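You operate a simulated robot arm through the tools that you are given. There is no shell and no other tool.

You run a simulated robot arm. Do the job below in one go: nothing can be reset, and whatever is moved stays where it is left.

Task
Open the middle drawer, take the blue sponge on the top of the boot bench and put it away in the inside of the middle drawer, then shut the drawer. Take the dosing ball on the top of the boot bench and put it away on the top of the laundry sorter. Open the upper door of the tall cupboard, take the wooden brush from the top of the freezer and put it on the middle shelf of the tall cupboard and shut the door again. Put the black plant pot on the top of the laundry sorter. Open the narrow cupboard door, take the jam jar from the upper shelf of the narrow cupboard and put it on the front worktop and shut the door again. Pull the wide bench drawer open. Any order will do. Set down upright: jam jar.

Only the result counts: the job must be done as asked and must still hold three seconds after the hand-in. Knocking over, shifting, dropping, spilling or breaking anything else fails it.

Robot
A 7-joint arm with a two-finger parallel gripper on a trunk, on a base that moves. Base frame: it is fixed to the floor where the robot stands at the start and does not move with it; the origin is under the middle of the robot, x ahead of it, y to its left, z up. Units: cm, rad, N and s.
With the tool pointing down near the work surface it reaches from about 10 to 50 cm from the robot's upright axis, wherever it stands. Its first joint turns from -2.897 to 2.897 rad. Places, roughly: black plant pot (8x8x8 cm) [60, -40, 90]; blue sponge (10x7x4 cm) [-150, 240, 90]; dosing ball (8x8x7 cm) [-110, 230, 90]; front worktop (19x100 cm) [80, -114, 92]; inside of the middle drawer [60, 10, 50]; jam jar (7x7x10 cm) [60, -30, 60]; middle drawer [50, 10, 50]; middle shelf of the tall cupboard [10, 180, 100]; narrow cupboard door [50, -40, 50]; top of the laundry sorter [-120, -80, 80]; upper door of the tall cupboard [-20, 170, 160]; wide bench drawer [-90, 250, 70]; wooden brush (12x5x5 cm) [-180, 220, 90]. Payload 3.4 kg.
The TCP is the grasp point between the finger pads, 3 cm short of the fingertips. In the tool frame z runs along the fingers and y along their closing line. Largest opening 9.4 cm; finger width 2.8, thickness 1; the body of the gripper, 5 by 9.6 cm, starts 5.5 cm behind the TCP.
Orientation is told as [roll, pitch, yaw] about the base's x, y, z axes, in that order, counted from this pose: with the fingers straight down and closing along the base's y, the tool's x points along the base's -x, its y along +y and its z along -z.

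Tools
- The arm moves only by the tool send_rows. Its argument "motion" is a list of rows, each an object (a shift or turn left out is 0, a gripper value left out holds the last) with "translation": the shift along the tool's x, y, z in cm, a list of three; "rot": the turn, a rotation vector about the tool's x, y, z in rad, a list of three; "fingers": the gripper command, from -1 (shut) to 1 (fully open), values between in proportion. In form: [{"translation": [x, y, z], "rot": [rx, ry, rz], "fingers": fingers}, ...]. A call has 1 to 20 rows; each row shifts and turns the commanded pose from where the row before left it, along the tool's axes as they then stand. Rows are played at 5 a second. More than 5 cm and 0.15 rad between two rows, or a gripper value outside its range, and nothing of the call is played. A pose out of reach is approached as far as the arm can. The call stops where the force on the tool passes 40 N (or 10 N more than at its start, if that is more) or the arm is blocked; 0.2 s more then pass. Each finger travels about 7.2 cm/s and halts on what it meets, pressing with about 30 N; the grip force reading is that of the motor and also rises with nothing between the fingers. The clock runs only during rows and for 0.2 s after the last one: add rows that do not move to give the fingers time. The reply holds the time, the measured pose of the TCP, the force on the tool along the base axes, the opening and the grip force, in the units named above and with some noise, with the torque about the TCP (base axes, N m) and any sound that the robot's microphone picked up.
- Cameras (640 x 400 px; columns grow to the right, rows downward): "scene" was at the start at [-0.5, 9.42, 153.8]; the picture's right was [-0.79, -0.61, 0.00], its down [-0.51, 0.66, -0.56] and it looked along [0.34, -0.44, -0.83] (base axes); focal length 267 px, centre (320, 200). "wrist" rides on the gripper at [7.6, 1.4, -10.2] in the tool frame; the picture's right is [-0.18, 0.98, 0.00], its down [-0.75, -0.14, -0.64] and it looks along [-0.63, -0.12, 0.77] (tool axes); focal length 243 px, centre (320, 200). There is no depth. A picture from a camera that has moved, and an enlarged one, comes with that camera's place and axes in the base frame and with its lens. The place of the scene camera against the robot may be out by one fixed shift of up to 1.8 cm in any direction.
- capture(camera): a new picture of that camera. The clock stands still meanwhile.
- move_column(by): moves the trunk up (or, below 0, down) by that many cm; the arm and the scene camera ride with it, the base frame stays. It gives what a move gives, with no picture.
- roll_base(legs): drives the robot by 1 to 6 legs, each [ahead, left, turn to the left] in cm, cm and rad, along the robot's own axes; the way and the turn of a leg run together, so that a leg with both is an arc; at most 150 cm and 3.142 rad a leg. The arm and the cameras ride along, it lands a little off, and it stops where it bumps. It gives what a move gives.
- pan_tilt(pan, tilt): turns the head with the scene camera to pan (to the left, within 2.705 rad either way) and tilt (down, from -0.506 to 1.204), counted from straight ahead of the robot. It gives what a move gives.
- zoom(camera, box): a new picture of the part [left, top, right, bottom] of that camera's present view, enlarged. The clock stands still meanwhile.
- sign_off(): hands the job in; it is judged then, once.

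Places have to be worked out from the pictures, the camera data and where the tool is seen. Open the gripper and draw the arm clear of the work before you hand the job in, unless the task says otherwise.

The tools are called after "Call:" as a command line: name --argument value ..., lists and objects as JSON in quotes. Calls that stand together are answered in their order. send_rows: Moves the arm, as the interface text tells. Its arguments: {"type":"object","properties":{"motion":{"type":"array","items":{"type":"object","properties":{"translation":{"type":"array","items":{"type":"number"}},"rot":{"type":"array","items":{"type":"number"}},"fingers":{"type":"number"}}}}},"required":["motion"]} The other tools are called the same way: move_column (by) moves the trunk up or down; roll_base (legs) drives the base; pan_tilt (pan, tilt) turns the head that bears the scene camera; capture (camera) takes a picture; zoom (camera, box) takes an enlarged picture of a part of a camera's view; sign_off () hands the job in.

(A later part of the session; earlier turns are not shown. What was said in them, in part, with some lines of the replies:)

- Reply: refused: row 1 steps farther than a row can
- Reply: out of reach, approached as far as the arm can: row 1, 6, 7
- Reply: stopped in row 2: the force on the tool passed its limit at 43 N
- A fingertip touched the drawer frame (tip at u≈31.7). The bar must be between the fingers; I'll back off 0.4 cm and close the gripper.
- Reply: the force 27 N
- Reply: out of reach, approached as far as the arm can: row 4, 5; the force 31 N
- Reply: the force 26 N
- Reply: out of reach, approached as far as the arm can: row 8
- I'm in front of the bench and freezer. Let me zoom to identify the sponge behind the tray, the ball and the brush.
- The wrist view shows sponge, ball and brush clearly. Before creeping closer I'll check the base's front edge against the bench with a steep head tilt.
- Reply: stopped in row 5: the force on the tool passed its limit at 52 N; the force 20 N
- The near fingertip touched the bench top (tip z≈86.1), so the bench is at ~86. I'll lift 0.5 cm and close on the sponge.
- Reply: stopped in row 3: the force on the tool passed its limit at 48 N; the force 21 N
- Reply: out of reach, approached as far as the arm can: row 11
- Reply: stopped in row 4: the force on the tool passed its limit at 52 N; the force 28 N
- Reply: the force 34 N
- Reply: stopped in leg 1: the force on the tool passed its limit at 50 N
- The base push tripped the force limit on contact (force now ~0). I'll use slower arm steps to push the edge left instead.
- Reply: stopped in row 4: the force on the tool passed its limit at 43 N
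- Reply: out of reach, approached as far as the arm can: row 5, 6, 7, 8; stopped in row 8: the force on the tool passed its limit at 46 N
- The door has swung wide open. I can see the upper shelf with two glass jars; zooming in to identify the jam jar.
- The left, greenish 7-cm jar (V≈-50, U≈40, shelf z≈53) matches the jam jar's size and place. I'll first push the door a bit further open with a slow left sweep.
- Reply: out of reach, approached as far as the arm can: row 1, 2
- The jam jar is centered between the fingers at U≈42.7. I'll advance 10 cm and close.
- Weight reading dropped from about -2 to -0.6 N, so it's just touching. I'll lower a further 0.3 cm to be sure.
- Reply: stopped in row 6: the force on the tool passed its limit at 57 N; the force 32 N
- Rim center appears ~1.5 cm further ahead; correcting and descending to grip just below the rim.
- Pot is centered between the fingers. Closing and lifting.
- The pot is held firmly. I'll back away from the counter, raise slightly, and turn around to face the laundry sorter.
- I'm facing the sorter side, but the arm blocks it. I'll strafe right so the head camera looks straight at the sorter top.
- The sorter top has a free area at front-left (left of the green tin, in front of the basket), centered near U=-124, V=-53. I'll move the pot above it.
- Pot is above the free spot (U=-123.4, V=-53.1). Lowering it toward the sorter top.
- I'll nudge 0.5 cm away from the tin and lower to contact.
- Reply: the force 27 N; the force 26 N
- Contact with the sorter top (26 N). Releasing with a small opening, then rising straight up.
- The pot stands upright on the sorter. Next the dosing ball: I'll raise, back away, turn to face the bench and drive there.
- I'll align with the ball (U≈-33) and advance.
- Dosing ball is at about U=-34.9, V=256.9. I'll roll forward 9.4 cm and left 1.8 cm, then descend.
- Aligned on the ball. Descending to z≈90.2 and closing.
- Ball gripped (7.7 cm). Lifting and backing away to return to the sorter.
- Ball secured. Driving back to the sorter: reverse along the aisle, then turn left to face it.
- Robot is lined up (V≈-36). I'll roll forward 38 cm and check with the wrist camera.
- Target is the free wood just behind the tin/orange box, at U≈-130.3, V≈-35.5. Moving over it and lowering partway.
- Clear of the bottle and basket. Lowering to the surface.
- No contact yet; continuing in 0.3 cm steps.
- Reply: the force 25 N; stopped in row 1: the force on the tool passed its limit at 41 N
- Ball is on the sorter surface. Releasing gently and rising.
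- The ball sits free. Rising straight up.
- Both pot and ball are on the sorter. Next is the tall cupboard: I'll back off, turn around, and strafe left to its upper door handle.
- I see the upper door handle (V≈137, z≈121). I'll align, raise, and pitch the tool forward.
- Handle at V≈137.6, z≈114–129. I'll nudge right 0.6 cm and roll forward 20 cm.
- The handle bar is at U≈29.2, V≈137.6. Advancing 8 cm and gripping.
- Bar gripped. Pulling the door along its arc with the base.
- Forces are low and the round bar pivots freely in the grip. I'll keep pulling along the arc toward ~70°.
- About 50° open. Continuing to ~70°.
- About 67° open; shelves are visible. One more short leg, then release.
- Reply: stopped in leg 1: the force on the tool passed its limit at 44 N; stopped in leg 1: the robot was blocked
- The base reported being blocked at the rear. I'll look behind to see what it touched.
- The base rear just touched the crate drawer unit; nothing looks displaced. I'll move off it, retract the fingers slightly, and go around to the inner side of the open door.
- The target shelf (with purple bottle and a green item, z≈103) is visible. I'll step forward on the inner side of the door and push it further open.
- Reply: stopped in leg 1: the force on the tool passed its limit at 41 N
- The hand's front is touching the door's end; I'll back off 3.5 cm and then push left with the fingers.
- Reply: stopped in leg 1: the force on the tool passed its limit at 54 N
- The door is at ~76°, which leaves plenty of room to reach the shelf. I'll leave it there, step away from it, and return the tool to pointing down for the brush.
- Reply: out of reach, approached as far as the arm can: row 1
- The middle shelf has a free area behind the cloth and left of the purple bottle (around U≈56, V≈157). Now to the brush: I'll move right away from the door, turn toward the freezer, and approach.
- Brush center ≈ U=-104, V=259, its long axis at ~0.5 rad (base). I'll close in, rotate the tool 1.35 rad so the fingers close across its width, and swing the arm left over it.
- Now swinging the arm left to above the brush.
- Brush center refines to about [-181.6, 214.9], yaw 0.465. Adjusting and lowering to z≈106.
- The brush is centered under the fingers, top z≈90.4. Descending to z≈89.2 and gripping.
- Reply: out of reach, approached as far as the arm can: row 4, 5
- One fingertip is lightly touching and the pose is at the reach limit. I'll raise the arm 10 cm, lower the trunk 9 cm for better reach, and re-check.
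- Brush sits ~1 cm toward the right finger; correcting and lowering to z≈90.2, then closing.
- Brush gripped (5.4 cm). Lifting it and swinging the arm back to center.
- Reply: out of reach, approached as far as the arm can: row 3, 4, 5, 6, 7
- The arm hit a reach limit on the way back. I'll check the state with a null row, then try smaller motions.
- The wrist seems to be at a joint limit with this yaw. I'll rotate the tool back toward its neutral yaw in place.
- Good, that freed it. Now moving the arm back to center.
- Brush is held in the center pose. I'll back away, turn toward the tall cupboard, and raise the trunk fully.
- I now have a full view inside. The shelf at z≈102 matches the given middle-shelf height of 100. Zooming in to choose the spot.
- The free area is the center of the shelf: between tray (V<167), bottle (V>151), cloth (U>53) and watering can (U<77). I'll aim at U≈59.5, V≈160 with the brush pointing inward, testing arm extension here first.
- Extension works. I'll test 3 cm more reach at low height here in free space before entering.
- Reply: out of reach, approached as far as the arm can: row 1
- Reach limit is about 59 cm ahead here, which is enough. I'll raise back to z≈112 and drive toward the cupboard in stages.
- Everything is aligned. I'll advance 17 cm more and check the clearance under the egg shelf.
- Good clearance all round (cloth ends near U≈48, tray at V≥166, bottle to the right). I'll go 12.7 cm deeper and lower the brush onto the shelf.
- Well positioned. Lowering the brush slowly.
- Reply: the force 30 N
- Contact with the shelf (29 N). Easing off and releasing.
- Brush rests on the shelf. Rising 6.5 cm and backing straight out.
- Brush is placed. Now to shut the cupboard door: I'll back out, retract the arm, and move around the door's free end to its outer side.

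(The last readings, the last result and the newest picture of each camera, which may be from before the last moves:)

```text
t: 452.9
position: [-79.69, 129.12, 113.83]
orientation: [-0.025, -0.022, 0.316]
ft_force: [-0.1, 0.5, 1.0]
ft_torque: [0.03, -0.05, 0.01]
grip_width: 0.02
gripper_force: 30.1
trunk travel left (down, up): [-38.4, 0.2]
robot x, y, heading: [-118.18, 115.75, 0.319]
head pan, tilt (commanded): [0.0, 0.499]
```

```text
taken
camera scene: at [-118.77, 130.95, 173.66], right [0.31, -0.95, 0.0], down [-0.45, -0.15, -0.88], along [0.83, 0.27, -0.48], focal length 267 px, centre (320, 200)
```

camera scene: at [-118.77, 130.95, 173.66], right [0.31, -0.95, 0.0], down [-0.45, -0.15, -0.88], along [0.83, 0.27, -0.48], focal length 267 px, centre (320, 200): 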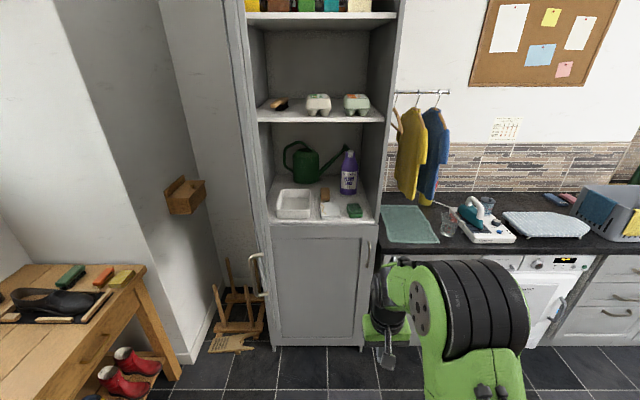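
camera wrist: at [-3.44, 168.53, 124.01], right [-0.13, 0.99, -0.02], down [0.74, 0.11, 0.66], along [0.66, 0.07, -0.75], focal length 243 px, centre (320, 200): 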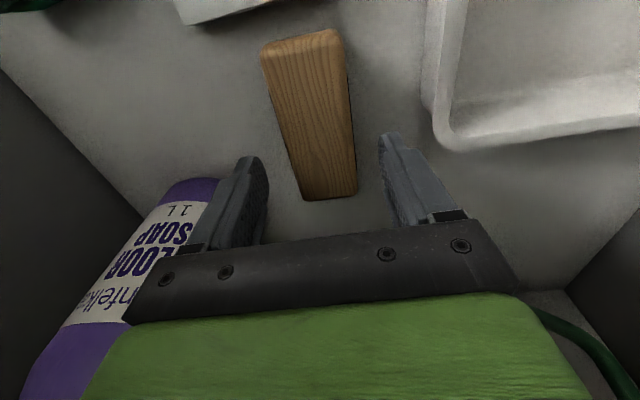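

The brush is visible on the middle shelf. Strafing left past the door's free end, then pitching the tool forward.

Call:
roll_base --legs '[[2, 0, 0], [0, 43, 0]]'

Call:
send_rows --motion '[{"translation": [-4, 0, 0]}, {"translation": [-4, 0, 0]}, {"translation": [-4, 0, 0]}, {"rot": [0, -0.1428, 0]}, {"rot": [0, -0.1428, 0]}, {"rot": [0, -0.1428, 0]}, {"rot": [0, -0.1428, 0]}, {"rot": [0, -0.1428, 0]}, {"rot": [0, -0.1428, 0]}, {"rot": [0, -0.1428, 0]}, {"rot": [0, -0.1428, 0]}, {"rot": [0, -0.1428, 0]}, {"rot": [0, -0.1428, 0]}, {"rot": [0, -0.12, 0]}, {}]'

Call:
capture --camera "wrist"

Call:
capture --camera "scene"

```text
t: 455.9
position: [-91.11, 170.47, 113.81]
orientation: [-0.029, -0.022, 0.314]
ft_force: [-0.1, 0.3, -0.2]
ft_torque: [0.01, -0.03, -0.03]
grip_width: 0.01
gripper_force: 29.5
trunk travel left (down, up): [-38.4, 0.2]
robot x, y, heading: [-129.63, 157.01, 0.313]
head pan, tilt (commanded): [0.0, 0.499]
```

```text
t: 459.1
position: [-80.35, 174.82, 112.46]
orientation: [-0.175, -1.36, 0.516]
ft_force: [-0.2, -0.1, -0.3]
ft_torque: [0.03, 0.02, -0.06]
grip_width: 0.0
gripper_force: 30.0
out of reach, approached as far as the arm can: row 13, 14
trunk travel left (down, up): [-38.4, 0.2]
robot x, y, heading: [-129.45, 157.04, 0.317]
head pan, tilt (commanded): [0.0, 0.499]
```

```text
taken
camera wrist: at [-91.62, 172.08, 107.09], right [-0.3, 0.94, 0.14], down [-0.41, -0.26, 0.87], along [0.86, 0.2, 0.46], focal length 243 px, centre (320, 200)
```

wrist: 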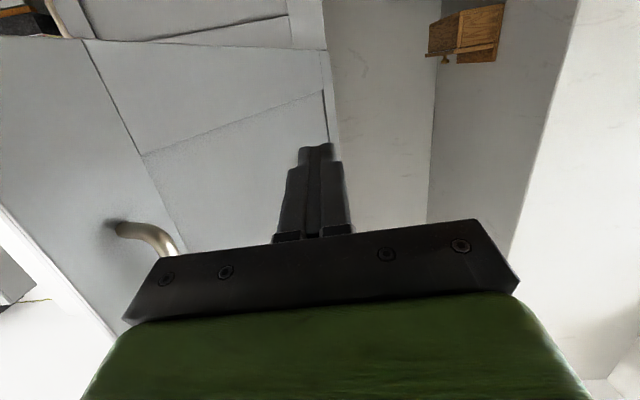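

```text
taken
camera scene: at [-130.31, 172.63, 173.63], right [0.31, -0.95, 0.0], down [-0.45, -0.15, -0.88], along [0.84, 0.27, -0.48], focal length 267 px, centre (320, 200)
```

scene: 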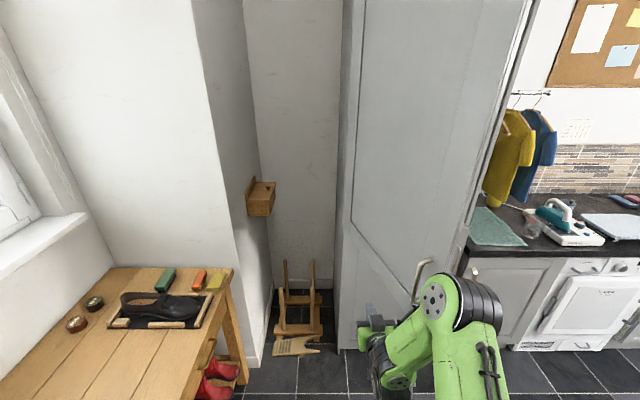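

The tool points forward with a small downward pitch. I'll lower ~4 cm (below the handle) and try to finish levelling.

Call:
send_rows --motion '[{"translation": [3.5, 0, 1]}, {"translation": [0, 0, 2], "rot": [0, -0.1, 0]}, {"translation": [0, 0, 1], "rot": [0, -0.1, 0]}, {}]'

Call:
capture --camera "wrist"

```text
t: 460.1
position: [-76.32, 175.05, 110.04]
orientation: [-2.679, -1.503, 2.994]
ft_force: [0.0, 0.0, 0.4]
ft_torque: [0.02, 0.0, -0.03]
grip_width: 0.01
gripper_force: 29.9
trunk travel left (down, up): [-38.4, 0.2]
robot x, y, heading: [-129.44, 157.14, 0.312]
head pan, tilt (commanded): [0.0, 0.499]
```

```text
taken
camera wrist: at [-85.95, 173.24, 101.97], right [-0.31, 0.94, 0.15], down [-0.61, -0.33, 0.72], along [0.72, 0.13, 0.68], focal length 243 px, centre (320, 200)
```

wrist: 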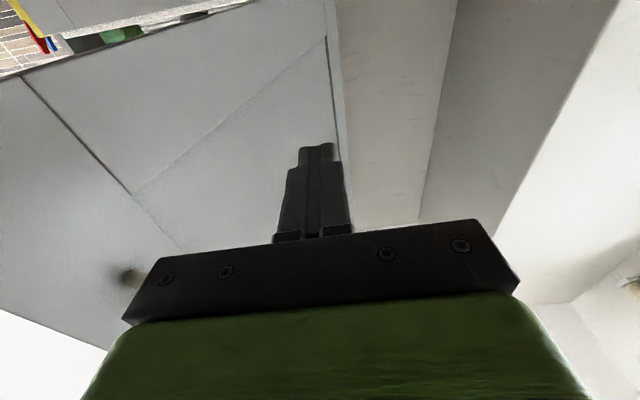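

Level and on the outer side, below the handle. Sweeping right to close the door.

Call:
roll_base --legs '[[0, -11.5, 0]]'

Call:
roll_base --legs '[[2.9, -12.2, 0]]'

Call:
capture --camera "scene"

```text
t: 461.4
position: [-72.67, 164.02, 110.33]
orientation: [-2.682, -1.507, 2.997]
ft_force: [0.3, -0.4, -0.4]
ft_torque: [0.01, -0.04, -0.02]
grip_width: 0.0
gripper_force: 30.0
trunk travel left (down, up): [-38.4, 0.2]
robot x, y, heading: [-125.96, 146.21, 0.311]
head pan, tilt (commanded): [0.0, 0.499]
```

```text
t: 462.6
position: [-66.28, 153.62, 110.24]
orientation: [-2.683, -1.508, 2.998]
ft_force: [0.5, 0.7, -0.2]
ft_torque: [0.01, 0.01, -0.01]
grip_width: 0.02
gripper_force: 29.8
trunk travel left (down, up): [-38.4, 0.2]
robot x, y, heading: [-119.6, 135.62, 0.316]
head pan, tilt (commanded): [0.0, 0.499]
```

```text
taken
camera scene: at [-120.07, 150.77, 173.66], right [0.31, -0.95, 0.0], down [-0.46, -0.15, -0.88], along [0.83, 0.27, -0.48], focal length 267 px, centre (320, 200)
```

scene: 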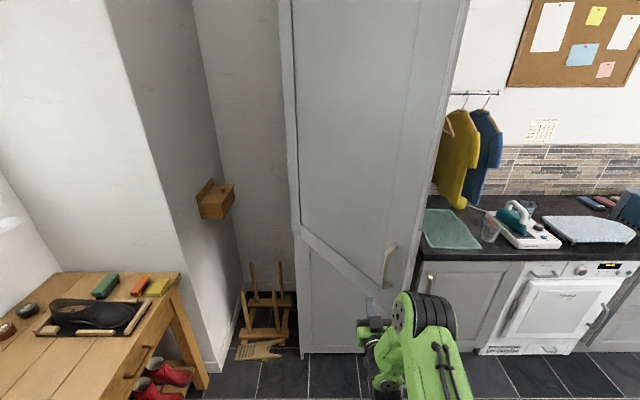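

The door is swinging closed (about 55°). Continuing along the arc.

Call:
roll_base --legs '[[7.7, -10.5, 0]]'

Call:
roll_base --legs '[[10.2, -8.2, 0]]'

Call:
capture --camera "scene"

```text
t: 463.9
position: [-55.7, 145.94, 110.23]
orientation: [-2.682, -1.509, 2.993]
ft_force: [-0.6, 0.3, 0.7]
ft_torque: [0.01, -0.01, 0.03]
grip_width: 0.02
gripper_force: 29.8
trunk travel left (down, up): [-38.4, 0.2]
robot x, y, heading: [-109.03, 128.34, 0.311]
head pan, tilt (commanded): [0.0, 0.499]
```

```text
t: 465.2
position: [-43.52, 141.12, 110.25]
orientation: [-2.678, -1.508, 2.991]
ft_force: [0.3, -0.4, -1.2]
ft_torque: [-0.03, -0.04, 0.0]
grip_width: 0.0
gripper_force: 30.1
trunk travel left (down, up): [-38.4, 0.2]
robot x, y, heading: [-97.12, 123.55, 0.309]
head pan, tilt (commanded): [0.0, 0.499]
```

```text
taken
camera scene: at [-97.3, 138.56, 173.66], right [0.31, -0.95, 0.0], down [-0.46, -0.15, -0.88], along [0.84, 0.27, -0.48], focal length 267 px, centre (320, 200)
```

scene: 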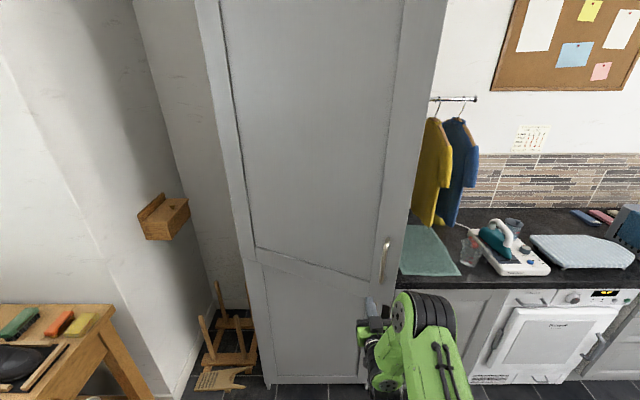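

About 28° left. Finishing the closing arc, then a gentle push.

Call:
roll_base --legs '[[11.9, -5.3, 0]]'

Call:
roll_base --legs '[[9, -1.5, 0]]'

Call:
send_rows --motion '[{"translation": [0, 0, 1]}, {"translation": [0, 0, 1]}, {"translation": [0, 0, 1]}, {"translation": [0, 0, 1]}, {"translation": [0, 0, 0.8]}, {"translation": [0, 0, 0.8]}, {"translation": [0, 0, 0.8]}, {}]'

Call:
capture --camera "scene"

```text
t: 466.5
position: [-30.52, 139.87, 110.14]
orientation: [-2.674, -1.508, 2.987]
ft_force: [-0.1, 0.4, -1.3]
ft_torque: [0.01, -0.01, 0.01]
grip_width: 0.0
gripper_force: 29.7
trunk travel left (down, up): [-38.4, 0.2]
robot x, y, heading: [-84.04, 122.43, 0.317]
head pan, tilt (commanded): [0.0, 0.499]
```

```text
t: 467.6
position: [-21.53, 141.22, 110.17]
orientation: [-2.674, -1.509, 2.985]
ft_force: [-0.7, 0.3, -0.7]
ft_torque: [0.0, -0.04, 0.0]
grip_width: 0.0
gripper_force: 30.1
trunk travel left (down, up): [-38.4, 0.2]
robot x, y, heading: [-74.8, 123.38, 0.31]
head pan, tilt (commanded): [0.0, 0.499]
```

```text
t: 469.4
position: [-15.63, 143.2, 110.7]
orientation: [-2.678, -1.507, 2.99]
ft_force: [-0.3, 0.7, 0.8]
ft_torque: [0.02, 0.01, 0.0]
grip_width: 0.0
gripper_force: 30.6
trunk travel left (down, up): [-38.4, 0.2]
robot x, y, heading: [-74.95, 123.21, 0.31]
head pan, tilt (commanded): [0.0, 0.499]
```

```text
taken
camera scene: at [-75.48, 138.56, 173.66], right [0.31, -0.95, 0.0], down [-0.46, -0.15, -0.88], along [0.84, 0.27, -0.48], focal length 267 px, centre (320, 200)
```

scene: 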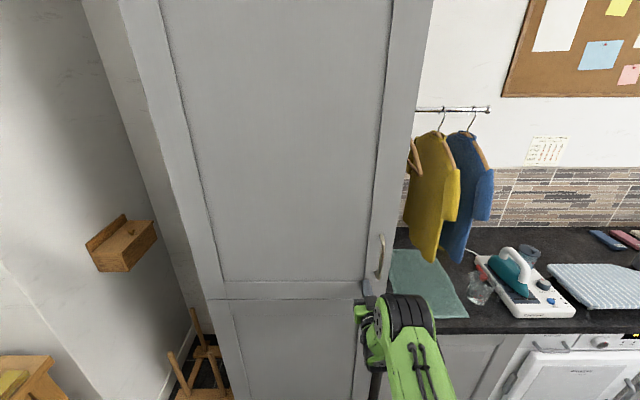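

Nearly shut, no resistance yet. I'll push forward a little more until contact.

Call:
send_rows --motion '[{"translation": [0, 0, 0.6]}, {"translation": [0, 0, 0.6]}, {"translation": [0, 0, 0.6]}, {"translation": [0, 0, 0.6]}, {"translation": [0, 0, 0.6]}, {}]'

Call:
capture --camera "wrist"

Call:
capture --camera "scene"

```text
t: 470.0
position: [-15.44, 143.1, 110.56]
orientation: [-2.635, -1.512, 2.946]
ft_force: [-26.7, -9.2, 10.4]
ft_torque: [-0.02, 0.03, -0.02]
grip_width: 0.01
gripper_force: 29.7
trunk travel left (down, up): [-38.4, 0.2]
robot x, y, heading: [-74.66, 123.32, 0.31]
head pan, tilt (commanded): [0.0, 0.499]
stopped in row 3: the force on the tool passed its limit at 44 N (the readings are from after the stop); the commanded pose is now the measured one
```

```text
taken
camera wrist: at [-25.08, 141.38, 102.43], right [-0.31, 0.94, 0.15], down [-0.61, -0.32, 0.72], along [0.73, 0.13, 0.67], focal length 243 px, centre (320, 200)
```

wrist: 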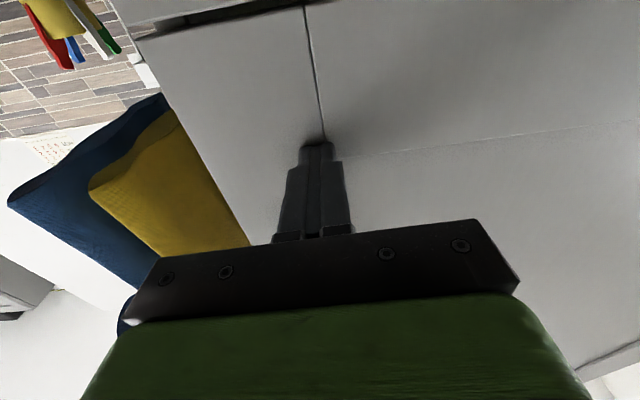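

```text
taken
camera scene: at [-76.51, 138.22, 173.69], right [0.31, -0.95, 0.0], down [-0.45, -0.14, -0.88], along [0.84, 0.27, -0.47], focal length 267 px, centre (320, 200)
```

scene: 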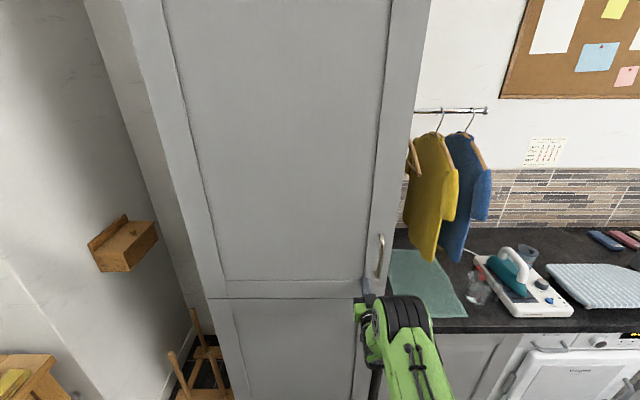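

The door is shut (44 N contact at the closed face). Next, the wide bench drawer: back off, turn to face the bench, strafe right to its handle, and set the fingers for vertical closing.

Call:
roll_base --legs '[[-30, 0, 0], [0, 0, 1.577], [0, -50, 0]]'

Call:
send_rows --motion '[{"rot": [0, 0, 0.1428]}, {"rot": [0, 0, 0.1428]}, {"rot": [0, 0, 0.1428]}, {"rot": [0, 0, 0.1428]}, {"rot": [0, 0, 0.1428]}, {"rot": [0, 0, 0.1428]}, {"rot": [0, 0, 0.1428]}, {"rot": [0, 0, 0.1428]}, {"rot": [0, 0, 0.1428]}, {"rot": [0, 0, 0.1428]}, {"rot": [0, 0, 0.1428]}, {"fingers": 0.2}, {}]'

Call:
pan_tilt --pan -0.1 --tilt 0.6

Call:
capture --camera "scene"

Call:
capture --camera "wrist"

```text
t: 478.4
position: [-75.6, 189.81, 110.23]
orientation: [-2.59, -1.516, -1.814]
ft_force: [-0.4, -0.3, -0.2]
ft_torque: [0.02, 0.0, 0.0]
grip_width: 0.02
gripper_force: 29.9
trunk travel left (down, up): [-38.4, 0.2]
robot x, y, heading: [-56.1, 129.72, 1.883]
head pan, tilt (commanded): [0.0, 0.499]
```

```text
t: 481.2
position: [-75.72, 189.74, 110.13]
orientation: [1.616, -0.029, 0.309]
ft_force: [0.1, 0.0, 0.4]
ft_torque: [-0.01, -0.03, 0.01]
grip_width: 5.64
gripper_force: 0.1
trunk travel left (down, up): [-38.4, 0.2]
robot x, y, heading: [-55.76, 129.14, 1.884]
head pan, tilt (commanded): [0.0, 0.499]
```

```text
t: 481.9
position: [-75.77, 189.78, 110.18]
orientation: [1.617, -0.028, 0.307]
ft_force: [0.8, -0.2, 0.2]
ft_torque: [0.03, 0.01, -0.02]
grip_width: 5.64
gripper_force: 0.0
trunk travel left (down, up): [-38.4, 0.2]
robot x, y, heading: [-55.66, 129.46, 1.877]
head pan, tilt (commanded): [-0.099, 0.6]
```

```text
taken
camera scene: at [-69.11, 127.61, 172.75], right [0.98, 0.21, 0.0], down [0.12, -0.55, -0.83], along [-0.17, 0.81, -0.56], focal length 267 px, centre (320, 200)
```

scene: 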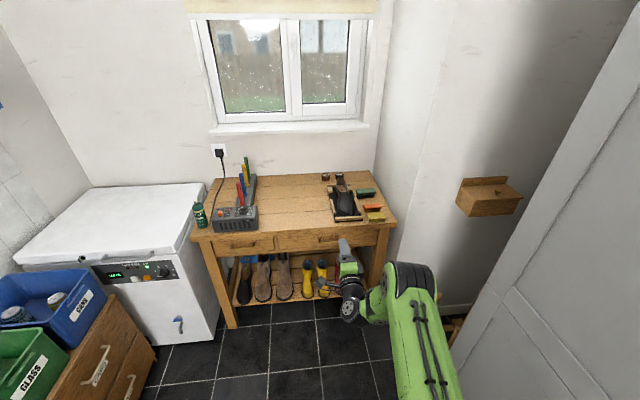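

```text
taken
camera wrist: at [-79.82, 177.65, 110.92], right [0.16, 0.0, 0.99], down [0.92, -0.37, -0.15], along [0.37, 0.93, -0.07], focal length 243 px, centre (320, 200)
```

wrist: 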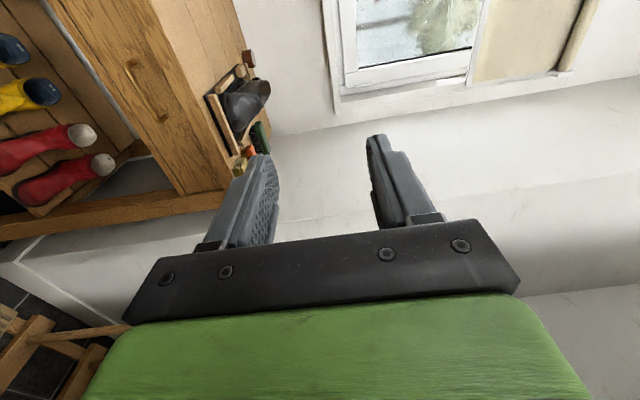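

I can see the wide drawer's handle (U≈-11, z≈76–78). I'll lower the trunk 33 cm and look again.

Call:
move_column --by -33

Call:
roll_base --legs '[[12, -1.5, 0.008]]'

Call:
capture --camera "wrist"

Call:
capture --camera "scene"

```text
t: 485.2
position: [-75.76, 189.6, 77.17]
orientation: [1.615, -0.028, 0.31]
ft_force: [-0.1, 0.4, 0.5]
ft_torque: [-0.03, 0.01, 0.03]
grip_width: 5.64
gripper_force: 0.1
trunk travel left (down, up): [-5.4, 33.2]
robot x, y, heading: [-55.61, 128.78, 1.886]
head pan, tilt (commanded): [-0.099, 0.6]
```

```text
t: 486.4
position: [-78.57, 201.52, 77.05]
orientation: [1.617, -0.027, 0.318]
ft_force: [-0.3, -0.4, -0.5]
ft_torque: [0.03, -0.01, 0.01]
grip_width: 5.62
gripper_force: 0.0
trunk travel left (down, up): [-5.4, 33.2]
robot x, y, heading: [-57.86, 141.48, 1.889]
head pan, tilt (commanded): [-0.099, 0.6]
```

```text
taken
camera wrist: at [-82.46, 189.32, 77.84], right [0.16, 0.01, 0.99], down [0.92, -0.37, -0.15], along [0.36, 0.93, -0.07], focal length 243 px, centre (320, 200)
```

wrist: 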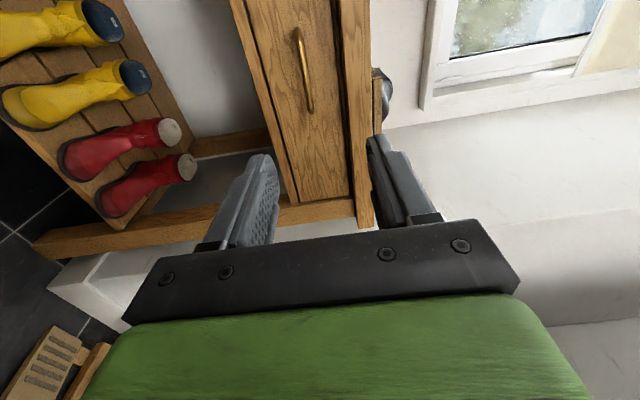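

```text
taken
camera scene: at [-71.34, 139.41, 139.71], right [0.98, 0.22, 0.0], down [0.12, -0.55, -0.82], along [-0.18, 0.81, -0.57], focal length 267 px, centre (320, 200)
```

scene: 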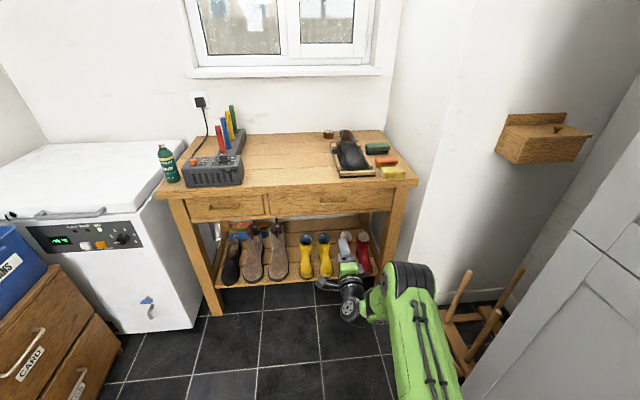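

Handle center: U≈-11.2, z≈76, V≈247. I'll level the tool, correct the height, and roll forward 22 cm.

Call:
send_rows --motion '[{"translation": [-0.4, -1.0, 0], "rot": [0.045, 0, 0]}, {}]'

Call:
roll_base --legs '[[22, 0, 0]]'

Call:
capture --camera "wrist"

```text
t: 487.0
position: [-78.02, 201.63, 76.03]
orientation: [1.571, -0.028, 0.318]
ft_force: [0.0, -1.1, 0.0]
ft_torque: [0.0, -0.02, 0.02]
grip_width: 5.62
gripper_force: 0.1
trunk travel left (down, up): [-5.4, 33.2]
robot x, y, heading: [-57.94, 141.15, 1.89]
head pan, tilt (commanded): [-0.099, 0.6]
```

```text
t: 488.7
position: [-84.75, 222.48, 76.06]
orientation: [1.57, -0.027, 0.316]
ft_force: [-0.8, 0.4, 0.2]
ft_torque: [-0.01, -0.02, 0.0]
grip_width: 5.66
gripper_force: 0.0
trunk travel left (down, up): [-5.4, 33.2]
robot x, y, heading: [-65.1, 162.22, 1.886]
head pan, tilt (commanded): [-0.099, 0.6]
```

```text
taken
camera wrist: at [-88.88, 210.46, 77.32], right [0.15, 0.05, 0.99], down [0.92, -0.37, -0.12], along [0.36, 0.93, -0.1], focal length 243 px, centre (320, 200)
```

wrist: 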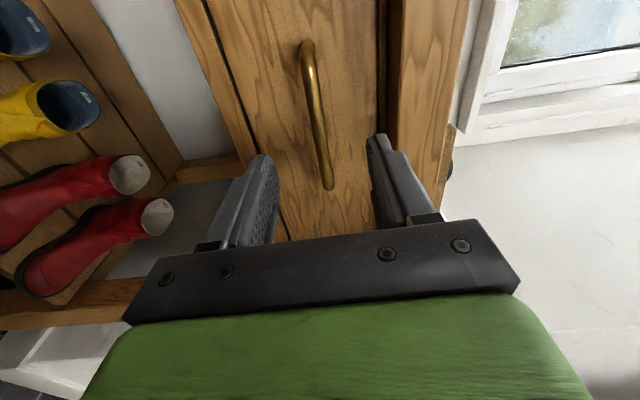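

Aligned. Advancing 8.5 cm in steps, then closing on the handle.

Call:
send_rows --motion '[{"translation": [0.4, 0, 2.5]}, {"translation": [0, 0, 2.5]}, {"translation": [0, 0, 1.5]}, {"translation": [0, 0, 1]}, {"translation": [0, 0, 1]}, {}]'

Call:
capture --camera "wrist"

```text
t: 490.1
position: [-87.79, 230.07, 76.09]
orientation: [1.571, -0.027, 0.316]
ft_force: [12.4, -34.1, -4.2]
ft_torque: [0.67, 0.43, -0.24]
grip_width: 5.62
gripper_force: 0.1
trunk travel left (down, up): [-5.4, 33.2]
robot x, y, heading: [-65.08, 161.85, 1.884]
head pan, tilt (commanded): [-0.099, 0.6]
```

```text
taken
camera wrist: at [-91.81, 218.08, 77.36], right [0.15, 0.05, 0.99], down [0.92, -0.37, -0.12], along [0.36, 0.93, -0.1], focal length 243 px, centre (320, 200)
```

wrist: 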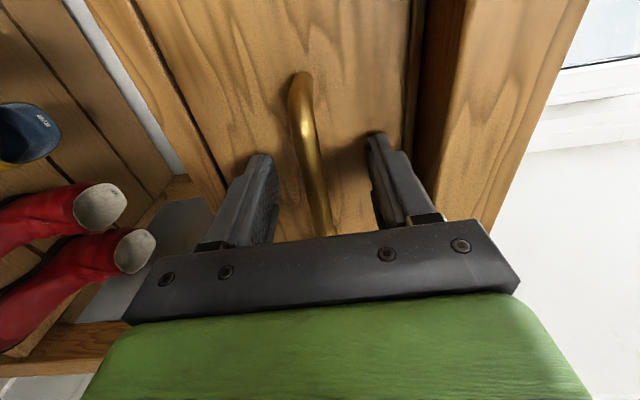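

The fingertips touched the drawer front (face at V≈249). Backing off 0.6 cm and closing on the bar.

Call:
send_rows --motion '[{"translation": [0, 0, -0.7]}, {"fingers": -1}, {}, {}, {}, {}]'

Call:
capture --camera "wrist"

```text
t: 491.5
position: [-87.79, 229.86, 76.02]
orientation: [1.57, -0.028, 0.317]
ft_force: [0.6, 2.5, -7.0]
ft_torque: [-0.28, 1.02, 0.02]
grip_width: 1.56
gripper_force: 45.0
trunk travel left (down, up): [-5.4, 33.2]
robot x, y, heading: [-65.0, 162.24, 1.887]
head pan, tilt (commanded): [-0.099, 0.6]
```

```text
taken
camera wrist: at [-91.71, 217.81, 77.24], right [0.15, 0.05, 0.99], down [0.92, -0.37, -0.12], along [0.36, 0.93, -0.1], focal length 243 px, centre (320, 200)
```

wrist: 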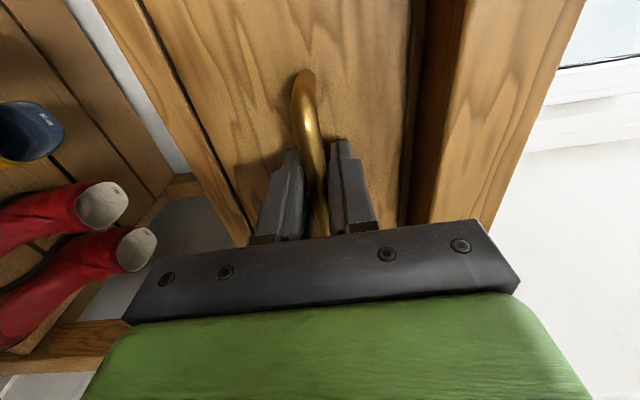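

Handle gripped. Pulling the drawer open with the base: 6 cm first.

Call:
roll_base --legs '[[-6, 0, 0]]'

Call:
capture --camera "scene"

```text
t: 492.5
position: [-85.87, 224.18, 76.12]
orientation: [1.569, -0.027, 0.314]
ft_force: [2.1, 0.9, -8.7]
ft_torque: [-0.28, 0.95, 0.15]
grip_width: 1.55
gripper_force: 44.9
trunk travel left (down, up): [-5.4, 33.2]
robot x, y, heading: [-63.29, 156.55, 1.886]
head pan, tilt (commanded): [-0.099, 0.6]
```

```text
taken
camera scene: at [-76.3, 154.71, 139.71], right [0.98, 0.21, 0.0], down [0.12, -0.55, -0.82], along [-0.18, 0.81, -0.57], focal length 267 px, centre (320, 200)
```

scene: 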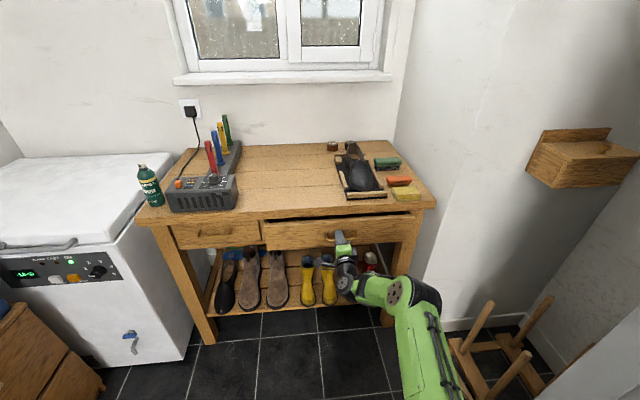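

The wide drawer is sliding out. Pulling further in two steps.

Call:
roll_base --legs '[[-9, 0, 0]]'

Call:
roll_base --legs '[[-8, 0, 0]]'

Call:
capture --camera "scene"

```text
t: 493.6
position: [-82.97, 215.69, 75.98]
orientation: [1.569, -0.028, 0.318]
ft_force: [2.2, -1.0, -3.8]
ft_torque: [-0.29, 0.97, 0.22]
grip_width: 1.58
gripper_force: 45.2
trunk travel left (down, up): [-5.4, 33.2]
robot x, y, heading: [-60.31, 148.33, 1.887]
head pan, tilt (commanded): [-0.099, 0.6]
```

```text
t: 494.6
position: [-80.47, 207.79, 75.89]
orientation: [1.569, -0.028, 0.317]
ft_force: [1.3, -0.7, -1.3]
ft_torque: [-0.28, 0.93, 0.23]
grip_width: 1.57
gripper_force: 44.7
trunk travel left (down, up): [-5.4, 33.2]
robot x, y, heading: [-57.5, 139.85, 1.885]
head pan, tilt (commanded): [-0.099, 0.6]
```

```text
taken
camera scene: at [-70.98, 138.42, 139.72], right [0.98, 0.21, 0.0], down [0.12, -0.55, -0.82], along [-0.18, 0.81, -0.57], focal length 267 px, centre (320, 200)
```

scene: 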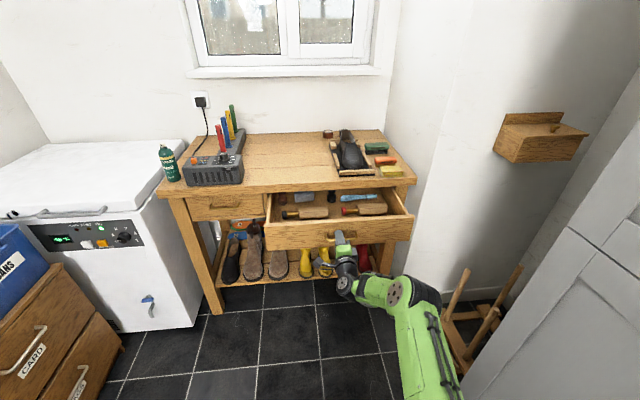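

Open ~23 cm. I'll pull a bit further to be sure it counts as open, watching the forces.

Call:
roll_base --legs '[[-5, 0, 0]]'

Call:
roll_base --legs '[[-4, 0, 0]]'

```text
t: 495.6
position: [-78.99, 203.16, 75.93]
orientation: [1.567, -0.026, 0.316]
ft_force: [0.4, -0.6, -0.6]
ft_torque: [-0.34, 0.98, 0.29]
grip_width: 1.55
gripper_force: 44.5
trunk travel left (down, up): [-5.4, 33.2]
robot x, y, heading: [-56.1, 135.37, 1.887]
head pan, tilt (commanded): [-0.099, 0.6]
```

```text
t: 496.4
position: [-77.65, 199.32, 75.93]
orientation: [1.569, -0.028, 0.319]
ft_force: [1.1, -0.9, 1.1]
ft_torque: [-0.29, 0.99, 0.24]
grip_width: 1.53
gripper_force: 44.4
trunk travel left (down, up): [-5.4, 33.2]
robot x, y, heading: [-54.92, 131.79, 1.887]
head pan, tilt (commanded): [-0.099, 0.6]
```

Call:
capture --camera "scene"

Call:
capture --camera "wrist"

```text
taken
camera scene: at [-68.2, 129.87, 139.72], right [0.98, 0.21, 0.0], down [0.12, -0.55, -0.83], along [-0.18, 0.81, -0.56], focal length 267 px, centre (320, 200)
```

scene: 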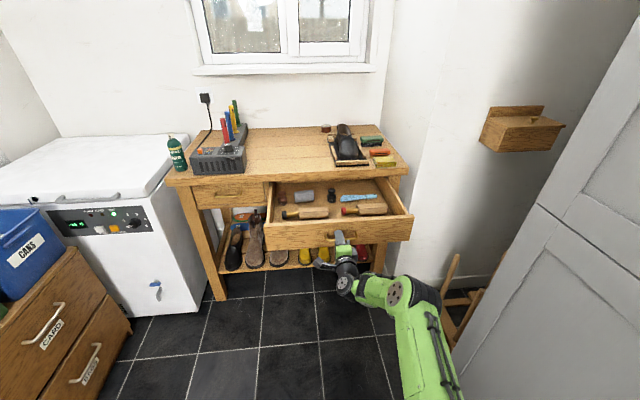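

```text
taken
camera wrist: at [-81.75, 187.33, 77.26], right [0.15, 0.05, 0.99], down [0.92, -0.37, -0.12], along [0.36, 0.93, -0.1], focal length 243 px, centre (320, 200)
```

wrist: 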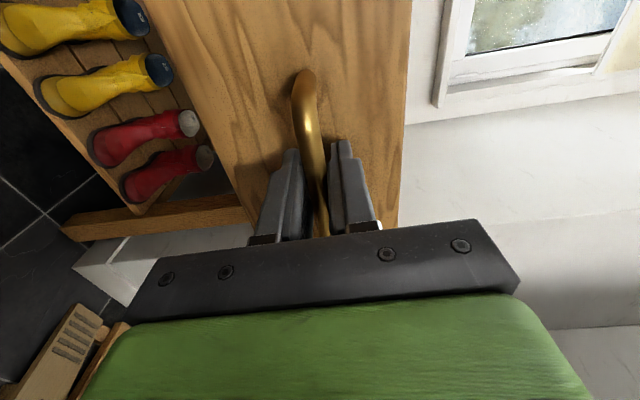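

The wide drawer is well open (~32 cm). Releasing the handle and backing away.

Call:
send_rows --motion '[{"fingers": 0.2}, {}, {}, {}]'

Call:
roll_base --legs '[[-20, 0, 0]]'

Call:
pan_tilt --pan -0.1 --tilt 0.5

Call:
capture --camera "scene"

```text
t: 497.4
position: [-77.69, 199.45, 75.99]
orientation: [1.568, -0.028, 0.319]
ft_force: [-0.4, -0.5, 0.9]
ft_torque: [-0.04, 0.0, -0.01]
grip_width: 5.63
gripper_force: 0.0
trunk travel left (down, up): [-5.4, 33.2]
robot x, y, heading: [-54.96, 131.63, 1.884]
head pan, tilt (commanded): [-0.099, 0.6]
```

```text
t: 499.0
position: [-71.41, 180.23, 76.05]
orientation: [1.57, -0.029, 0.318]
ft_force: [0.6, -0.5, 0.9]
ft_torque: [0.02, 0.04, 0.01]
grip_width: 5.66
gripper_force: 0.0
trunk travel left (down, up): [-5.4, 33.2]
robot x, y, heading: [-48.59, 112.5, 1.889]
head pan, tilt (commanded): [-0.099, 0.6]
```

```text
t: 499.7
position: [-71.53, 180.26, 76.03]
orientation: [1.568, -0.029, 0.318]
ft_force: [-0.7, 0.2, 0.1]
ft_torque: [-0.01, 0.01, 0.02]
grip_width: 5.65
gripper_force: 0.0
trunk travel left (down, up): [-5.4, 33.2]
robot x, y, heading: [-48.42, 112.75, 1.89]
head pan, tilt (commanded): [-0.099, 0.499]
```

```text
taken
camera scene: at [-62.05, 111.05, 140.62], right [0.98, 0.21, 0.0], down [0.1, -0.47, -0.88], along [-0.19, 0.86, -0.48], focal length 267 px, centre (320, 200)
```

scene: 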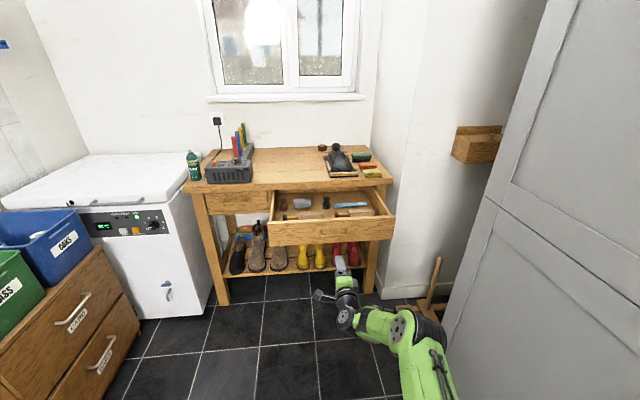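

The drawer is open and free. I'll back into the middle of the room and verify every item.

Call:
roll_base --legs '[[0, 32, 0], [-70, 0, 0]]'

Call:
move_column --by 30

Call:
pan_tilt --pan -0.8 --tilt 0.3

Call:
capture --camera "scene"

Call:
pan_tilt --pan -1.7 --tilt 0.6

Call:
capture --camera "scene"

Call:
pan_tilt --pan -2.3 --tilt 0.5

Call:
capture --camera "scene"

Call:
pan_tilt --pan 2.2 --tilt 0.5

Call:
capture --camera "scene"

Call:
pan_tilt --pan 1.0 --tilt 0.5

Call:
capture --camera "scene"

```text
t: 505.3
position: [-80.45, 103.66, 76.07]
orientation: [1.567, -0.026, 0.32]
ft_force: [0.2, -0.4, -0.3]
ft_torque: [-0.03, 0.01, 0.0]
grip_width: 5.65
gripper_force: 0.1
trunk travel left (down, up): [-5.4, 33.2]
robot x, y, heading: [-57.63, 35.9, 1.887]
head pan, tilt (commanded): [-0.099, 0.499]
```

```text
t: 508.3
position: [-80.57, 103.64, 106.11]
orientation: [1.567, -0.028, 0.319]
ft_force: [-0.7, 0.1, 0.3]
ft_torque: [0.02, 0.04, -0.06]
grip_width: 5.64
gripper_force: 0.0
trunk travel left (down, up): [-35.4, 3.2]
robot x, y, heading: [-56.72, 36.14, 1.886]
head pan, tilt (commanded): [-0.099, 0.499]
```

```text
t: 509.4
position: [-80.57, 103.71, 106.02]
orientation: [1.567, -0.029, 0.319]
ft_force: [0.2, 0.0, 0.4]
ft_torque: [0.01, 0.0, -0.01]
grip_width: 5.63
gripper_force: 0.1
trunk travel left (down, up): [-35.4, 3.2]
robot x, y, heading: [-57.49, 35.86, 1.887]
head pan, tilt (commanded): [-0.799, 0.3]
```

```text
taken
camera scene: at [-64.69, 33.78, 172.57], right [0.89, -0.46, 0.0], down [-0.14, -0.26, -0.96], along [0.44, 0.85, -0.3], focal length 267 px, centre (320, 200)
```

scene: 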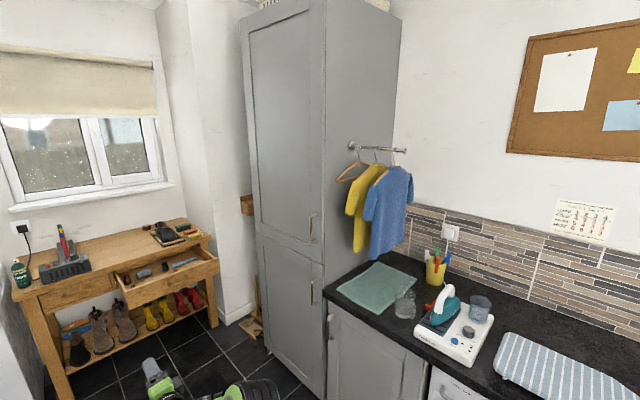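

```text
t: 510.6
position: [-80.53, 103.51, 106.08]
orientation: [1.568, -0.028, 0.32]
ft_force: [0.0, 0.6, 0.3]
ft_torque: [-0.02, -0.01, 0.02]
grip_width: 5.65
gripper_force: 0.1
trunk travel left (down, up): [-35.4, 3.2]
robot x, y, heading: [-57.71, 36.2, 1.893]
head pan, tilt (commanded): [-1.7, 0.6]
```

```text
taken
camera scene: at [-60.32, 27.17, 169.83], right [0.19, -0.98, 0.0], down [-0.55, -0.11, -0.83], along [0.81, 0.16, -0.56], focal length 267 px, centre (320, 200)
```

scene: 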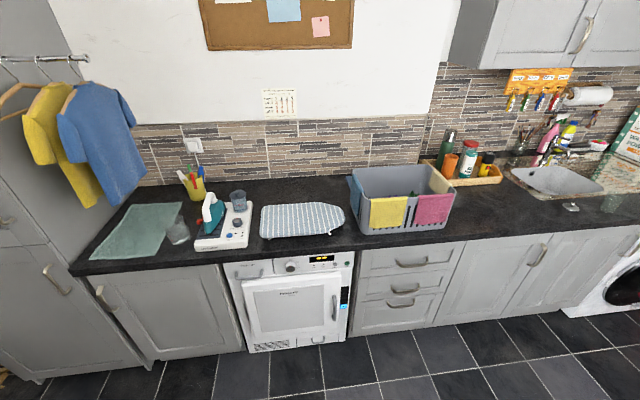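

```text
t: 511.6
position: [-80.6, 103.7, 106.09]
orientation: [1.568, -0.026, 0.319]
ft_force: [0.2, 0.0, 0.4]
ft_torque: [0.01, 0.01, -0.02]
grip_width: 5.64
gripper_force: 0.3
trunk travel left (down, up): [-35.4, 3.2]
robot x, y, heading: [-57.39, 36.19, 1.893]
head pan, tilt (commanded): [-2.3, 0.499]
```

```text
taken
camera scene: at [-60.66, 21.87, 170.73], right [-0.4, -0.92, 0.0], down [-0.44, 0.19, -0.88], along [0.8, -0.35, -0.48], focal length 267 px, centre (320, 200)
```

scene: 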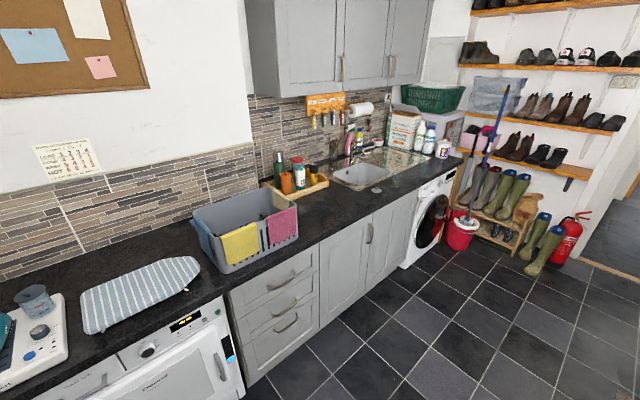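

```text
t: 515.2
position: [-80.61, 103.63, 106.2]
orientation: [1.567, -0.028, 0.321]
ft_force: [-0.6, 0.0, -0.4]
ft_torque: [0.01, 0.02, -0.04]
grip_width: 5.64
gripper_force: 0.2
trunk travel left (down, up): [-35.4, 3.2]
robot x, y, heading: [-58.09, 36.1, 1.891]
head pan, tilt (commanded): [2.201, 0.499]
```

```text
taken
camera scene: at [-74.31, 18.11, 170.73], right [-0.81, 0.58, 0.0], down [0.28, 0.39, -0.88], along [-0.51, -0.71, -0.48], focal length 267 px, centre (320, 200)
```

scene: 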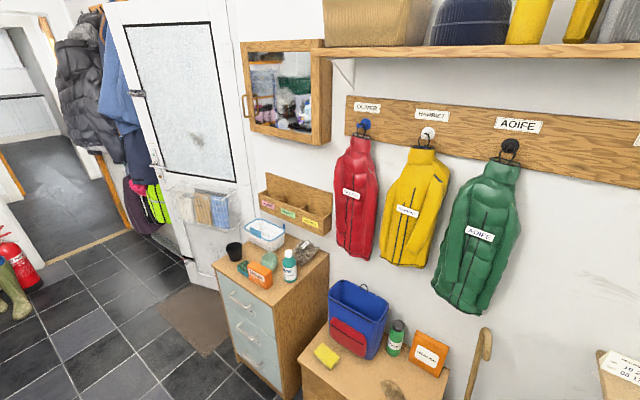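

```text
t: 516.6
position: [-80.49, 103.56, 106.1]
orientation: [1.567, -0.028, 0.319]
ft_force: [-0.3, 0.0, 0.8]
ft_torque: [-0.01, 0.0, -0.04]
grip_width: 5.63
gripper_force: 0.0
trunk travel left (down, up): [-35.4, 3.2]
robot x, y, heading: [-57.56, 36.16, 1.886]
head pan, tilt (commanded): [1.0, 0.499]
```

```text
taken
camera scene: at [-77.81, 27.76, 170.73], right [0.25, 0.97, 0.0], down [0.46, -0.12, -0.88], along [-0.85, 0.22, -0.48], focal length 267 px, centre (320, 200)
```

scene: 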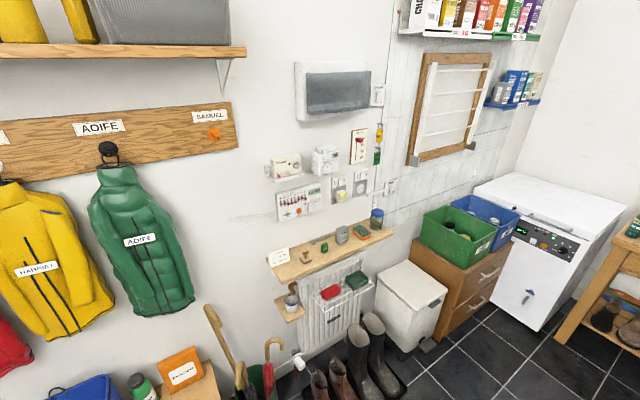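

All items look right; I'll zoom in to double-check the closures, the jar, and the sorter top.

Call:
zoom --camera "scene" --box '[360, 180, 560, 350]'

Call:
pan_tilt --pan -2.2 --tilt 0.5

Call:
zoom --camera "scene" --box '[200, 120, 440, 340]'

Call:
pan_tilt --pan -0.9 --tilt 0.3

Call:
zoom --camera "scene" --box '[180, 120, 400, 380]'

Call:
pan_tilt --pan 2.2 --tilt 0.5

Call:
zoom --camera "scene" --box '[200, 200, 340, 300]'

```text
2.35 times, centred on (460, 265) of scene
camera zoom: at [-77.81, 27.76, 170.73], right [0.25, 0.97, 0.0], down [0.46, -0.12, -0.88], along [-0.85, 0.22, -0.48], focal length 628 px, centre (-9, 47)
```

zoom: 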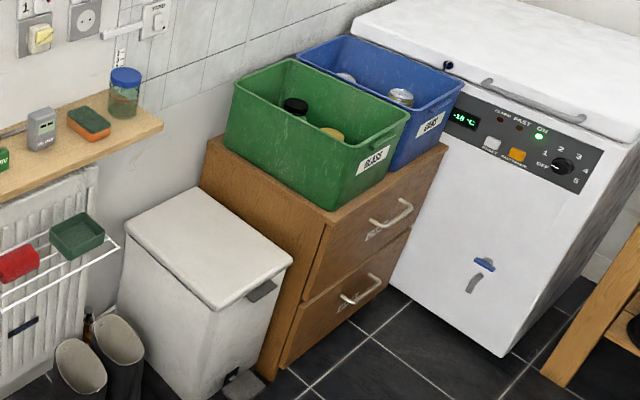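

```text
t: 519.3
position: [-80.55, 103.56, 106.16]
orientation: [1.568, -0.028, 0.32]
ft_force: [0.3, 0.0, 0.0]
ft_torque: [0.02, 0.0, -0.02]
grip_width: 5.63
gripper_force: 0.0
trunk travel left (down, up): [-35.4, 3.2]
robot x, y, heading: [-57.57, 36.26, 1.888]
head pan, tilt (commanded): [-2.201, 0.499]
```

```text
1.82 times, centred on (320, 230) of scene
camera zoom: at [-60.34, 22.71, 170.73], right [-0.31, -0.95, 0.0], down [-0.46, 0.15, -0.88], along [0.84, -0.27, -0.48], focal length 485 px, centre (320, 146)
```

zoom: 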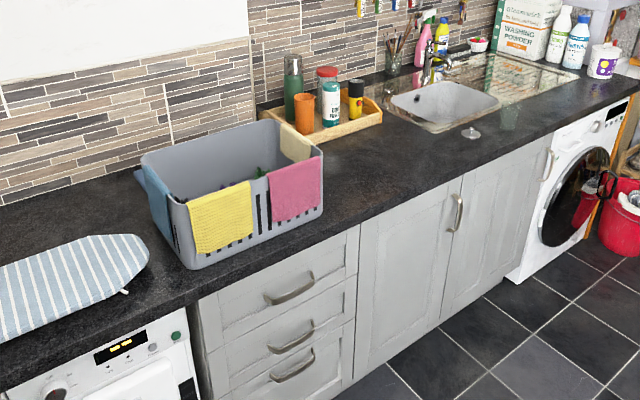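

```text
t: 520.8
position: [-80.61, 103.57, 106.15]
orientation: [1.567, -0.027, 0.319]
ft_force: [0.1, -0.2, 0.1]
ft_torque: [0.03, 0.0, -0.01]
grip_width: 5.64
gripper_force: 0.0
trunk travel left (down, up): [-35.4, 3.2]
robot x, y, heading: [-57.57, 35.48, 1.887]
head pan, tilt (commanded): [-0.901, 0.3]
```

```text
1.54 times, centred on (290, 250) of scene
camera zoom: at [-63.86, 33.29, 172.57], right [0.83, -0.55, 0.0], down [-0.16, -0.25, -0.96], along [0.53, 0.8, -0.3], focal length 411 px, centre (366, 123)
```

zoom: 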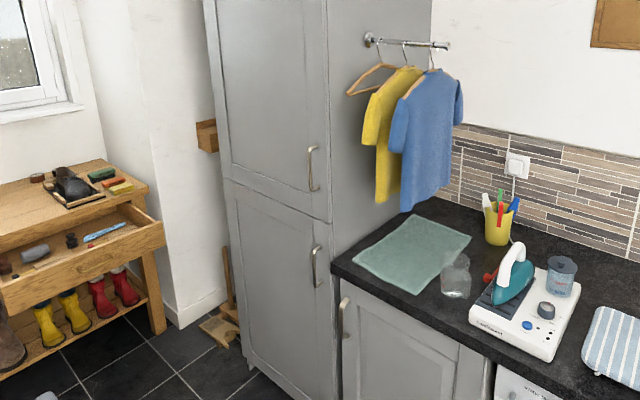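

```text
t: 523.4
position: [-80.54, 103.64, 106.08]
orientation: [1.565, -0.028, 0.32]
ft_force: [0.7, 0.0, 0.3]
ft_torque: [-0.02, -0.03, 0.01]
grip_width: 5.63
gripper_force: 0.0
trunk travel left (down, up): [-35.4, 3.2]
robot x, y, heading: [-57.23, 36.24, 1.893]
head pan, tilt (commanded): [2.201, 0.499]
```

```text
4.00 times, centred on (270, 250) of scene
camera zoom: at [-74.31, 18.11, 170.73], right [-0.81, 0.58, 0.0], down [0.28, 0.39, -0.88], along [-0.51, -0.71, -0.48], focal length 1068 px, centre (520, 0)
```

zoom: 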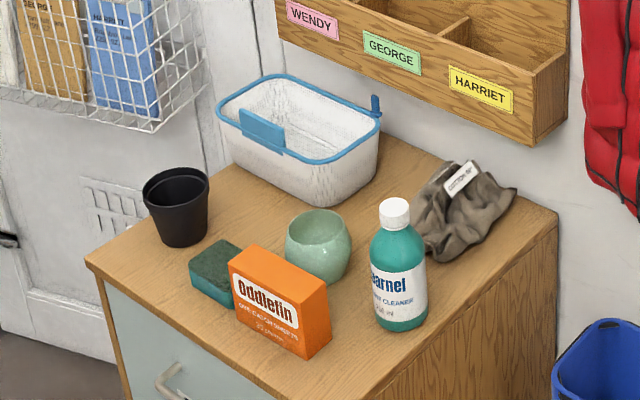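

Everything checks out: pot and ball stand on the sorter, doors and middle drawer are shut, jar upright on the front worktop, and the wide drawer is open. I'll open the gripper fully before handing in.

Call:
send_rows --motion '[{"fingers": 1}, {}, {}, {}]'

Call:
pan_tilt --pan -2.5 --tilt 0.45

Call:
zoom --camera "scene" --box '[220, 120, 420, 260]'

```text
t: 524.4
position: [-80.64, 103.68, 106.18]
orientation: [1.566, -0.029, 0.321]
ft_force: [0.4, 0.1, -0.4]
ft_torque: [-0.01, 0.0, 0.0]
grip_width: 9.4
gripper_force: 0.1
trunk travel left (down, up): [-35.4, 3.2]
robot x, y, heading: [-57.66, 35.95, 1.886]
head pan, tilt (commanded): [2.201, 0.499]
```

```text
t: 528.2
position: [-80.57, 103.59, 106.15]
orientation: [1.568, -0.03, 0.32]
ft_force: [0.0, 0.2, -0.6]
ft_torque: [-0.02, 0.02, -0.01]
grip_width: 9.38
gripper_force: 0.0
trunk travel left (down, up): [-35.4, 3.2]
robot x, y, heading: [-57.69, 35.89, 1.892]
head pan, tilt (commanded): [-2.499, 0.45]
```

```text
2.86 times, centred on (320, 190) of scene
camera zoom: at [-61.47, 20.23, 171.18], right [-0.57, -0.82, 0.0], down [-0.36, 0.25, -0.9], along [0.74, -0.52, -0.44], focal length 763 px, centre (320, 229)
```

zoom: 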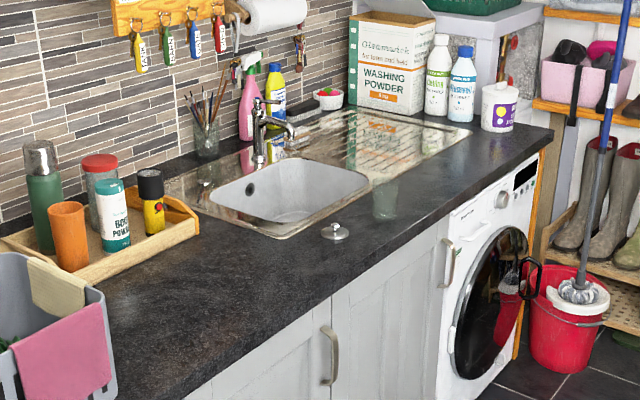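

The jam jar stands upright on the front worktop past the plug, and the arm is clear with the gripper open. All tasks are done, so I hand the job in.

Call:
sign_off

```text
The job is handed in.
```

I carried out every part of the task and handed it in. I haven't seen the verdict, and two of my own contacts, described below, could count against it.

| Task | State at hand-in |
|---|---|
| Blue sponge | Inside the middle drawer, and the drawer is shut |
| Dosing ball | On the top of the laundry sorter |
| Black plant pot | Upright on the top of the laundry sorter |
| Wooden brush | On the middle shelf of the tall cupboard, and the upper door is shut |
| Jam jar | Upright on the front worktop, and the narrow cupboard door is shut |
| Wide bench drawer | Pulled open about 32 cm |

Before handing in I looked at everything except the insides of the closed drawer and cupboards, and it was in place. I had checked the sponge and brush with the camera before shutting those. The arm was clear and the gripper open.

- **Rear bump:** while opening the tall cupboard, the back of the base touched the furniture behind it, most likely the drawer unit with the crates. Nothing looked moved in later pictures, but I had no earlier close view to compare against.
- **Choice of shelf:** the tall cupboard has three shelves behind its upper door. I used the lowest of them, at about 102 cm, because it matched the height given for the middle shelf (about 100 cm).
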